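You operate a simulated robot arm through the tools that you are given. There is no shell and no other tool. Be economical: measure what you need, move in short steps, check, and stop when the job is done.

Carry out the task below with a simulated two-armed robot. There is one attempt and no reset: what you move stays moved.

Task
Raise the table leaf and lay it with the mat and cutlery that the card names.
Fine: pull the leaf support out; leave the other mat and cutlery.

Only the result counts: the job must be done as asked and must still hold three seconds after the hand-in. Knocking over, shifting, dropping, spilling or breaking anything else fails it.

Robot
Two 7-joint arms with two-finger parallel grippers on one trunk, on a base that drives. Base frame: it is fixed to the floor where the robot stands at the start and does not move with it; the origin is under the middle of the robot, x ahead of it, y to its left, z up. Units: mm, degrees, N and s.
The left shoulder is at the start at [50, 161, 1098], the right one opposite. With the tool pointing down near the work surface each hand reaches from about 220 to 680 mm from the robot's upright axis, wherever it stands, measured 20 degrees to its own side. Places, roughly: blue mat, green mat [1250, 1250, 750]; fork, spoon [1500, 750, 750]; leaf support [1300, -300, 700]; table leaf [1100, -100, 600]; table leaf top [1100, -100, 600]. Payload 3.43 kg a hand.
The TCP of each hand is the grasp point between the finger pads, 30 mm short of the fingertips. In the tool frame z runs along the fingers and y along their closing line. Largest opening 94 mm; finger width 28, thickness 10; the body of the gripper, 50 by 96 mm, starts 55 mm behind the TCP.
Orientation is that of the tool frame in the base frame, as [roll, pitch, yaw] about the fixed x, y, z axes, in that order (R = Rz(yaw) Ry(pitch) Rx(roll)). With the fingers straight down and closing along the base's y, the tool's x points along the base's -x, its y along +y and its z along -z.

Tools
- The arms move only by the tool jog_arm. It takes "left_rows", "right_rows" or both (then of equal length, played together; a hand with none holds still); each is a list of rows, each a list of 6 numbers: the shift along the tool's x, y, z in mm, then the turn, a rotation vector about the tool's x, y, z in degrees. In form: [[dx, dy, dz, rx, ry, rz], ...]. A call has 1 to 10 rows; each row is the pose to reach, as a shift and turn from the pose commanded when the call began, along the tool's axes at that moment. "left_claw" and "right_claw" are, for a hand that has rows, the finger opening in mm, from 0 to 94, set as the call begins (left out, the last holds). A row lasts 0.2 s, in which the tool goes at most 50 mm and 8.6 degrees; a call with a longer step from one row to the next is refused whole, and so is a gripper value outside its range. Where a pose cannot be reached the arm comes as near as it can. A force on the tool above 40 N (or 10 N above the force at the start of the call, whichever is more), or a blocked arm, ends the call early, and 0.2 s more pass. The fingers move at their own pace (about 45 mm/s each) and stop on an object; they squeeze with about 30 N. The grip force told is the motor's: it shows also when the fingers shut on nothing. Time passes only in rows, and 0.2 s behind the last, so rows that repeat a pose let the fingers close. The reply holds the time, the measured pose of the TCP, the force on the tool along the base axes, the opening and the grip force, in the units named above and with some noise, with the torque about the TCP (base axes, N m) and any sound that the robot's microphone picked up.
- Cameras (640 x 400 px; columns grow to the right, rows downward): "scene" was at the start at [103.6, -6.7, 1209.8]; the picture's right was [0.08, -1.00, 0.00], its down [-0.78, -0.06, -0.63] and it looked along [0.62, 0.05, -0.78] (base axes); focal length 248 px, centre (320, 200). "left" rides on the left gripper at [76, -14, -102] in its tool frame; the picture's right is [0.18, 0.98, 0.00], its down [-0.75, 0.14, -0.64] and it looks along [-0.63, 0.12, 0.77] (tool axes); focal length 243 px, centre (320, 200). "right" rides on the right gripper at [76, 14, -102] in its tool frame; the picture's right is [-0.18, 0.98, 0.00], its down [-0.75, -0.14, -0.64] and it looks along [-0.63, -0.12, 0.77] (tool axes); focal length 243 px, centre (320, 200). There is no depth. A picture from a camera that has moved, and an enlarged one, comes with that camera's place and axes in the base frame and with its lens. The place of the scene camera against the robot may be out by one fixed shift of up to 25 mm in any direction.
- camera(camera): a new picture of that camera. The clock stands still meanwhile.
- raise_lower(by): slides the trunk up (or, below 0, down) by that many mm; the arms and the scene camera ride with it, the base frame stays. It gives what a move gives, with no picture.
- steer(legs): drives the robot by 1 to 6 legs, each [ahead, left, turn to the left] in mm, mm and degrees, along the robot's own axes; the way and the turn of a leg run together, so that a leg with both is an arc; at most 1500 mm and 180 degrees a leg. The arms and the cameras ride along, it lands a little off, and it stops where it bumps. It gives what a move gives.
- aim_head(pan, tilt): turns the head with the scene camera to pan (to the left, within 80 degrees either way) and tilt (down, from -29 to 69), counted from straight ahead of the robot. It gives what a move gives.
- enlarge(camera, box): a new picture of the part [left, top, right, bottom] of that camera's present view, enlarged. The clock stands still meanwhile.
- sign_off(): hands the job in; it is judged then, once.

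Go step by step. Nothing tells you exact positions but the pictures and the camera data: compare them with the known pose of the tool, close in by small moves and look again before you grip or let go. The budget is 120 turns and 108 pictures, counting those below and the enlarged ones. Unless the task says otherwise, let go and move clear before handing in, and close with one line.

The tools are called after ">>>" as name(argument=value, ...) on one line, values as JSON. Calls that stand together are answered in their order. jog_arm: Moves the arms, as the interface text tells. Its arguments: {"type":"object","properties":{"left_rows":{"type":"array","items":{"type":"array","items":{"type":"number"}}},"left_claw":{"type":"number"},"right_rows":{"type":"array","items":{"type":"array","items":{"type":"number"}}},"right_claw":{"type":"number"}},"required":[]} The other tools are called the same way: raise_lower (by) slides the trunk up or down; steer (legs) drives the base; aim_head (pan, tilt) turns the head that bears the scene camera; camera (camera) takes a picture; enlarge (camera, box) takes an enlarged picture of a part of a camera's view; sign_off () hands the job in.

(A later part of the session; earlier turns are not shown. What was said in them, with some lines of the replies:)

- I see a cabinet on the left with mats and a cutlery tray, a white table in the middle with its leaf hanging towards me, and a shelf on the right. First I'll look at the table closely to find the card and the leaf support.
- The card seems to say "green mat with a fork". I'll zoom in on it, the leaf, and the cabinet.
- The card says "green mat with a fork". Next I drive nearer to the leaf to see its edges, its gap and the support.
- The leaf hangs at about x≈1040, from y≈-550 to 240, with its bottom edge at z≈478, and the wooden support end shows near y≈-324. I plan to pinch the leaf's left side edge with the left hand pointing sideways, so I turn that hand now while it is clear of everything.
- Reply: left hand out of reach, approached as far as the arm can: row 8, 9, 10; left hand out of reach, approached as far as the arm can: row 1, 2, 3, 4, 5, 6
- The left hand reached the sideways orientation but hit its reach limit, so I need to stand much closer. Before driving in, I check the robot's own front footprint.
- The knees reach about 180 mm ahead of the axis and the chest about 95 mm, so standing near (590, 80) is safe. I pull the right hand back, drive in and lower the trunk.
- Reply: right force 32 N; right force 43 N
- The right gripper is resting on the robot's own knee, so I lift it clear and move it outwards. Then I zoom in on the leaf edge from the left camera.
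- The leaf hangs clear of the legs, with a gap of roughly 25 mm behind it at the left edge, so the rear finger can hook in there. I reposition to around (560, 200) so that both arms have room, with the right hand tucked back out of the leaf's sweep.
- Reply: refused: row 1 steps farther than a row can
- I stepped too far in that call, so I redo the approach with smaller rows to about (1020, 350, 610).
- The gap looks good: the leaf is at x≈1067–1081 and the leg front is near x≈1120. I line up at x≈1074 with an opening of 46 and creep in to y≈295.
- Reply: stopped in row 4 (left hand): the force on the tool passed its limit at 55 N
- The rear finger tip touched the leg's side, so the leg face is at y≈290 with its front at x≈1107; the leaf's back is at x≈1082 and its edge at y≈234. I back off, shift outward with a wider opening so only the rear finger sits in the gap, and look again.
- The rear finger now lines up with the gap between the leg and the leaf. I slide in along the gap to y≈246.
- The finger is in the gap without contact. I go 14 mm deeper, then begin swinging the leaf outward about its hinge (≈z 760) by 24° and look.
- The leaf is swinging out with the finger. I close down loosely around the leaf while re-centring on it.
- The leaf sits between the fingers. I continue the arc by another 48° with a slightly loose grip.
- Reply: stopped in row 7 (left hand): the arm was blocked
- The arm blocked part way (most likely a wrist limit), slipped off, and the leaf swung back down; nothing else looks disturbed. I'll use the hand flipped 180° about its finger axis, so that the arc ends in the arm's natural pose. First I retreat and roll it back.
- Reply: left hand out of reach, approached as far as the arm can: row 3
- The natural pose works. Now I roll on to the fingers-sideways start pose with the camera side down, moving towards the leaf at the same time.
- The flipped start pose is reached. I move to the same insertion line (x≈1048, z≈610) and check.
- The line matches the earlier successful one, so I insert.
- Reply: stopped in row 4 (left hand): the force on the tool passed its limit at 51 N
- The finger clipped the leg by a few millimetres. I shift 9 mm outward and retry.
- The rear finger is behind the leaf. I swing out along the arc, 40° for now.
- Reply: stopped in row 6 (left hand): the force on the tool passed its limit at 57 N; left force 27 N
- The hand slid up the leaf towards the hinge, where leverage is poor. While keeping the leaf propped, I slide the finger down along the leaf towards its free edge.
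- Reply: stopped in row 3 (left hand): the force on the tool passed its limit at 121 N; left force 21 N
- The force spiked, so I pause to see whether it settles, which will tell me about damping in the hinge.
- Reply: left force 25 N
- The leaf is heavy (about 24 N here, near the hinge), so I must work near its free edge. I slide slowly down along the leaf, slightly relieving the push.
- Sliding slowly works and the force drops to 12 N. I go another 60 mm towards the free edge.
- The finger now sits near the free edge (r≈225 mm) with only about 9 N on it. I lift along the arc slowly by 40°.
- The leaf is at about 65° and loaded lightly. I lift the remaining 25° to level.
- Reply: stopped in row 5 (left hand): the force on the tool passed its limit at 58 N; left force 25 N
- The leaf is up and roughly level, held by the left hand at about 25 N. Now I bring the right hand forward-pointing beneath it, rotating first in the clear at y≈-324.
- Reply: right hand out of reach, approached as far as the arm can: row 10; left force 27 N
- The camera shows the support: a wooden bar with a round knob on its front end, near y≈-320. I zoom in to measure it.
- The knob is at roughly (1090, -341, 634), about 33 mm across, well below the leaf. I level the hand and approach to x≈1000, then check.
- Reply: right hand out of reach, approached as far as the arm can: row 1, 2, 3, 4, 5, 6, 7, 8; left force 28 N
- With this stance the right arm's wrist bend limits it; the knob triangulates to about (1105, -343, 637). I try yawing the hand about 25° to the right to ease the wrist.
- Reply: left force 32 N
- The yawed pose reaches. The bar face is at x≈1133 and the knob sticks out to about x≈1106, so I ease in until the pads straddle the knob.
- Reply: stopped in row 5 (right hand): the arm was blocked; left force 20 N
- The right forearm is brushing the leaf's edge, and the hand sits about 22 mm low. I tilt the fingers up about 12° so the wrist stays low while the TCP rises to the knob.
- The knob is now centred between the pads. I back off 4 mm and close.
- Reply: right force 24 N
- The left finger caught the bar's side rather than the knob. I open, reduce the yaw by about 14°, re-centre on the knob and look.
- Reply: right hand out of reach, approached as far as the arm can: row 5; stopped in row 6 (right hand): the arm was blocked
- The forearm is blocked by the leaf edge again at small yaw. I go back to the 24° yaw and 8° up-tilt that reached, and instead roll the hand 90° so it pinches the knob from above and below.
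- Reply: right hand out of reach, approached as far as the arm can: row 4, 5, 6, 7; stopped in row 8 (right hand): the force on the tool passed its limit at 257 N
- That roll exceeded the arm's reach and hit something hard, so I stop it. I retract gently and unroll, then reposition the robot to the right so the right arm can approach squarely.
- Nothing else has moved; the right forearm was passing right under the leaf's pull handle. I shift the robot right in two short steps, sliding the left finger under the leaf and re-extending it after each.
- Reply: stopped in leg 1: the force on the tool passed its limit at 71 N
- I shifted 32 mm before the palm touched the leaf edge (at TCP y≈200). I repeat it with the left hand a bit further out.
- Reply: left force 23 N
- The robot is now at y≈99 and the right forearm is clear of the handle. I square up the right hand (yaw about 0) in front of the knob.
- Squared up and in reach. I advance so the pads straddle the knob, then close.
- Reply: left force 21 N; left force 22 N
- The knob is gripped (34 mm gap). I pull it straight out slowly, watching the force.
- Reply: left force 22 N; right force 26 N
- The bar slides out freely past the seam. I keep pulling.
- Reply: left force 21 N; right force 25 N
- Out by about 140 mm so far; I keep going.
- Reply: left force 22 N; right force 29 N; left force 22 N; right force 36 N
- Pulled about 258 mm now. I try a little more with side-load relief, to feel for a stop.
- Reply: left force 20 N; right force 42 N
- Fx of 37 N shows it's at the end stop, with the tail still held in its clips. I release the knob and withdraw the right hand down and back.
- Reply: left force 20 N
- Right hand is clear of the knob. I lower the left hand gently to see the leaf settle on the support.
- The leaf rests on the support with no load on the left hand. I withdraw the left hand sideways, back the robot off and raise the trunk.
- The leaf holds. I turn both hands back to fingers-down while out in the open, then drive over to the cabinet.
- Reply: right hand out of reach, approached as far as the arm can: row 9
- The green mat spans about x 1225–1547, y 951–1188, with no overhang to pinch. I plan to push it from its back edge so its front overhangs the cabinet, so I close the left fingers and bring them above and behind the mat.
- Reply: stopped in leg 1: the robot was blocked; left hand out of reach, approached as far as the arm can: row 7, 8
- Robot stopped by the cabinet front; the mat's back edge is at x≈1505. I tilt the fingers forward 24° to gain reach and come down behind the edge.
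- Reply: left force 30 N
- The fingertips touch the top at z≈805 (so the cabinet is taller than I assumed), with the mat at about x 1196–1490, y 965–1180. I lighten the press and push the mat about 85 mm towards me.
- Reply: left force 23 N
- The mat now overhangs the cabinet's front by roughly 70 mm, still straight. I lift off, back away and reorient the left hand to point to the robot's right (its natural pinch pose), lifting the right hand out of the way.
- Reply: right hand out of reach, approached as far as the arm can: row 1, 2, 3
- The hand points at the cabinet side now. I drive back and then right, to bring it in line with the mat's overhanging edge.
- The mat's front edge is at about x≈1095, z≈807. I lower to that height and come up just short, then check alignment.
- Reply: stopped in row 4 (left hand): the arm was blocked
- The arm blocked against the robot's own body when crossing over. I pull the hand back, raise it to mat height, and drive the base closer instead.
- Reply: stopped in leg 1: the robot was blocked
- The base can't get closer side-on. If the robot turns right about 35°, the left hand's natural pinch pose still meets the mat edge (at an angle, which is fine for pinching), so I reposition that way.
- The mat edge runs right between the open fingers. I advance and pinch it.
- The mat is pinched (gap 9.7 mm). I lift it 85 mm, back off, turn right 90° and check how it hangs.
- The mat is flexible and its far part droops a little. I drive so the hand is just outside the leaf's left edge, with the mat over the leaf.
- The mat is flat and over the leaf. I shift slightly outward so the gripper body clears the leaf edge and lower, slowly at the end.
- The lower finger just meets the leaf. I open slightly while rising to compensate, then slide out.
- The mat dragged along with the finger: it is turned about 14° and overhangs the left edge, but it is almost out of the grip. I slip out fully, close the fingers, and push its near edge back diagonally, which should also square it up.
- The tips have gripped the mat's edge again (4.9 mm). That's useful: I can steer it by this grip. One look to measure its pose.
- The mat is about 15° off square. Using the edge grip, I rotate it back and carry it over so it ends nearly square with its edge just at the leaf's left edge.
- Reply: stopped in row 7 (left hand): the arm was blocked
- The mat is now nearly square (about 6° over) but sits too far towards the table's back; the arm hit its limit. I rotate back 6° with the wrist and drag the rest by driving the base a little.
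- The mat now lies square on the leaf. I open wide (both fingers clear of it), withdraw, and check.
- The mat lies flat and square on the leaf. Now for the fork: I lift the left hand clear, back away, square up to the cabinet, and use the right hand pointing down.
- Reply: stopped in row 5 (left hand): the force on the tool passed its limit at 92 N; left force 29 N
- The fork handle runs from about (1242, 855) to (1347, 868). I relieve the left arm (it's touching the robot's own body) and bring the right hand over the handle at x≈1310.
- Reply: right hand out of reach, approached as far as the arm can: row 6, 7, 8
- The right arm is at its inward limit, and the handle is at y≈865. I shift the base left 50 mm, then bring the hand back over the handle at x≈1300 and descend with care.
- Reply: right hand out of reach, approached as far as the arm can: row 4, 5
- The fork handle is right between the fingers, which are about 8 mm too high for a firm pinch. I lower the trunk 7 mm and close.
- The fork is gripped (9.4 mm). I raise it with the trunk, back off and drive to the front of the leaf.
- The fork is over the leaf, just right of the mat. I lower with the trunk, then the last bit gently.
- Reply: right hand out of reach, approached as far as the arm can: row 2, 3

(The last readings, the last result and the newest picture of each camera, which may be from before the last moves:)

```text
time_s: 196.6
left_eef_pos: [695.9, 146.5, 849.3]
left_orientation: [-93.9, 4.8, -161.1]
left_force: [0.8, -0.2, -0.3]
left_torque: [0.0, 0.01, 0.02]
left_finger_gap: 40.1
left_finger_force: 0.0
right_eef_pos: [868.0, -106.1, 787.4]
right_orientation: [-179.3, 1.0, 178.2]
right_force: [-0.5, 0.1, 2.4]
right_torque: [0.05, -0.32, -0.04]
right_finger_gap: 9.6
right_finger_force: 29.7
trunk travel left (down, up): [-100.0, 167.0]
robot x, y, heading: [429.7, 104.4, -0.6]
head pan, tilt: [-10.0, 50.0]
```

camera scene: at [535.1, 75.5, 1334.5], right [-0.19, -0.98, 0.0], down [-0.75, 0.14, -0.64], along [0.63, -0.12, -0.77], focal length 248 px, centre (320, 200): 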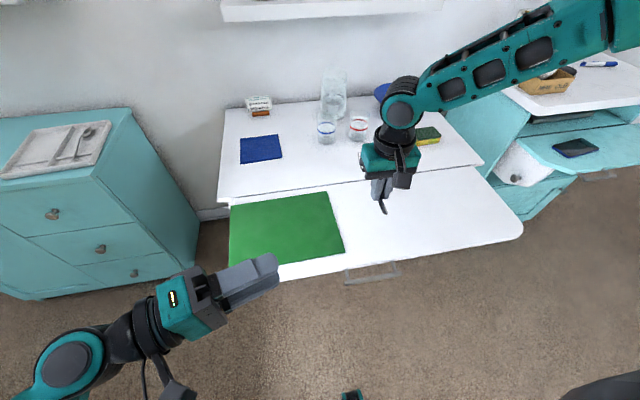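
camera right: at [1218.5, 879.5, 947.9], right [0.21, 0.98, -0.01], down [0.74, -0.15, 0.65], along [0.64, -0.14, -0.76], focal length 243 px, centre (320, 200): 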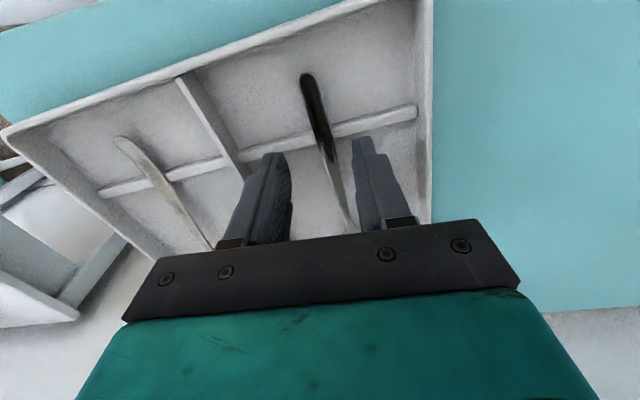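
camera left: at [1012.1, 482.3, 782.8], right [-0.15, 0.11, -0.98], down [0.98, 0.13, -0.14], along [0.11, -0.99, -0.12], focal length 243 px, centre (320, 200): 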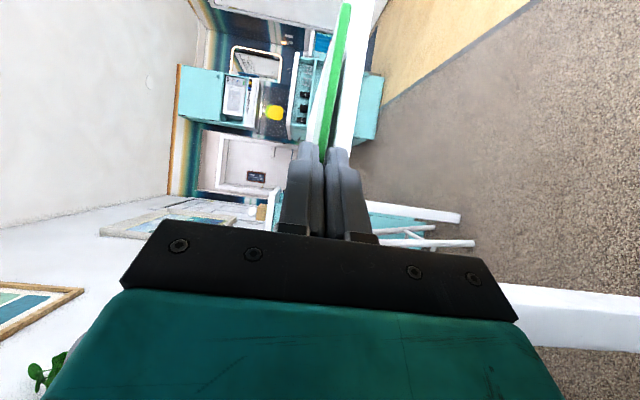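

The fork begins to touch (2.4 N). I go 2 mm more, then release slowly and rise straight up.

>>> raise_lower(by=-2)

>>> jog_arm(right_rows=[[0, 0, 0, 0, 0, 0], [0, 0, 0, 0, 0, 0], [0, 0, 0, 0, 0, 0]], right_claw=36)

>>> raise_lower(by=130)

>>> steer(legs=[[-250, 0, 0]])

>>> camera(camera="scene")

```text
time_s: 197.1
left_eef_pos: [696.3, 146.0, 846.4]
left_orientation: [-94.0, 5.0, -161.2]
left_force: [-0.8, -0.7, -0.1]
left_torque: [-0.01, 0.03, -0.01]
left_finger_gap: 39.9
left_finger_force: 0.1
right_eef_pos: [867.4, -105.5, 784.6]
right_orientation: [-179.4, 1.0, 178.3]
right_force: [-0.6, 0.4, 6.7]
right_torque: [0.0, -0.69, -0.06]
right_finger_gap: 9.0
right_finger_force: 29.5
trunk travel left (down, up): [-98.0, 169.0]
robot x, y, heading: [432.1, 100.4, -0.5]
head pan, tilt: [-10.0, 50.0]
```

```text
time_s: 197.9
left_eef_pos: [696.7, 145.4, 848.3]
left_orientation: [-93.9, 4.9, -161.2]
left_force: [0.0, 0.8, 0.2]
left_torque: [-0.01, 0.0, -0.01]
left_finger_gap: 39.7
left_finger_force: 0.0
right_eef_pos: [867.4, -106.5, 784.9]
right_orientation: [-179.2, 0.8, 178.2]
right_force: [0.4, -0.8, -0.5]
right_torque: [-0.02, 0.01, -0.01]
right_finger_gap: 35.8
right_finger_force: 0.1
trunk travel left (down, up): [-98.0, 169.0]
robot x, y, heading: [431.4, 103.8, -0.8]
head pan, tilt: [-10.0, 50.0]
```

```text
time_s: 199.5
left_eef_pos: [696.3, 146.9, 976.7]
left_orientation: [-93.9, 4.9, -161.2]
left_force: [0.7, 0.0, -0.3]
left_torque: [-0.04, -0.02, -0.01]
left_finger_gap: 39.9
left_finger_force: 0.1
right_eef_pos: [866.9, -105.7, 914.5]
right_orientation: [-179.3, 0.7, 178.1]
right_force: [0.0, 0.8, 1.1]
right_torque: [0.0, -0.01, -0.01]
right_finger_gap: 35.8
right_finger_force: 0.1
trunk travel left (down, up): [-228.0, 39.0]
robot x, y, heading: [431.3, 103.2, -0.9]
head pan, tilt: [-10.0, 50.0]
```

```text
time_s: 201.3
left_eef_pos: [445.0, 150.4, 977.0]
left_orientation: [-93.9, 5.1, -160.9]
left_force: [-0.6, -0.9, 0.8]
left_torque: [0.04, -0.01, 0.0]
left_finger_gap: 40.0
left_finger_force: 0.1
right_eef_pos: [617.2, -101.4, 915.5]
right_orientation: [-179.4, 0.9, 178.5]
right_force: [-0.2, -0.9, 0.8]
right_torque: [-0.02, -0.03, 0.02]
right_finger_gap: 35.8
right_finger_force: 0.1
trunk travel left (down, up): [-228.0, 39.0]
robot x, y, heading: [180.0, 105.6, -0.6]
head pan, tilt: [-10.0, 50.0]
```

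```text
1 pictures are left
camera scene: at [284.7, 78.6, 1314.6], right [-0.18, -0.98, 0.0], down [-0.75, 0.14, -0.64], along [0.63, -0.12, -0.77], focal length 248 px, centre (320, 200)
```

scene: 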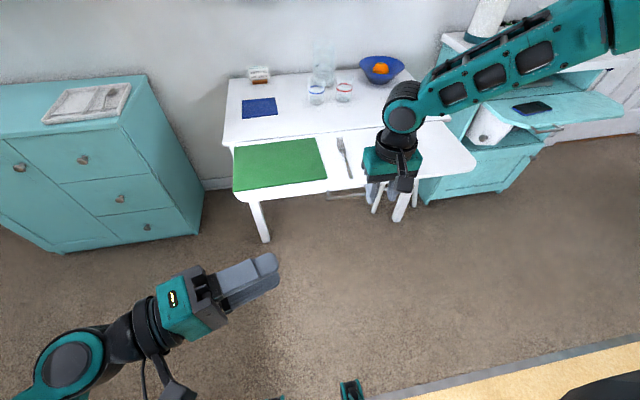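

The leaf is level with the green mat and the fork lying on it, and everything else stands undisturbed. I'll use the last picture for a close check.

>>> enlarge(camera="scene", box=[215, 60, 415, 210])

```text
2.67 times, centred on (315, 135) of scene
camera zoom: at [284.7, 78.6, 1314.6], right [-0.18, -0.98, 0.0], down [-0.75, 0.14, -0.64], along [0.63, -0.12, -0.77], focal length 662 px, centre (333, 373)
```

zoom: 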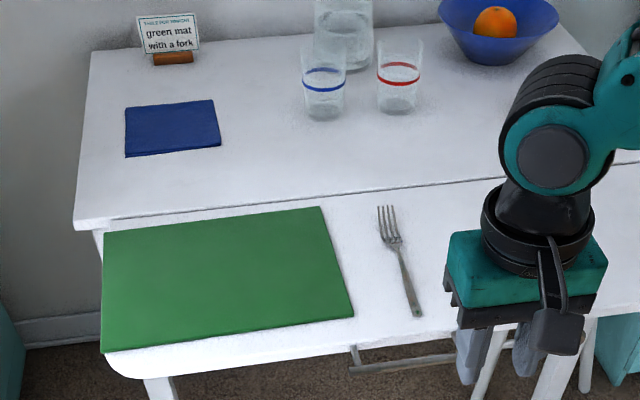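

The green mat and the fork rest on the raised leaf with the support pulled out, and both hands are empty and clear, so I hand in.

>>> sign_off()

```text
The job is handed in.
```

I handed the job in with the leaf raised on its pulled-out support and the green mat and the fork laid on it, as the card says; the mat's left edge is flush with the leaf's edge, and its front-left corner slightly overhangs the leaf's rounded corner.
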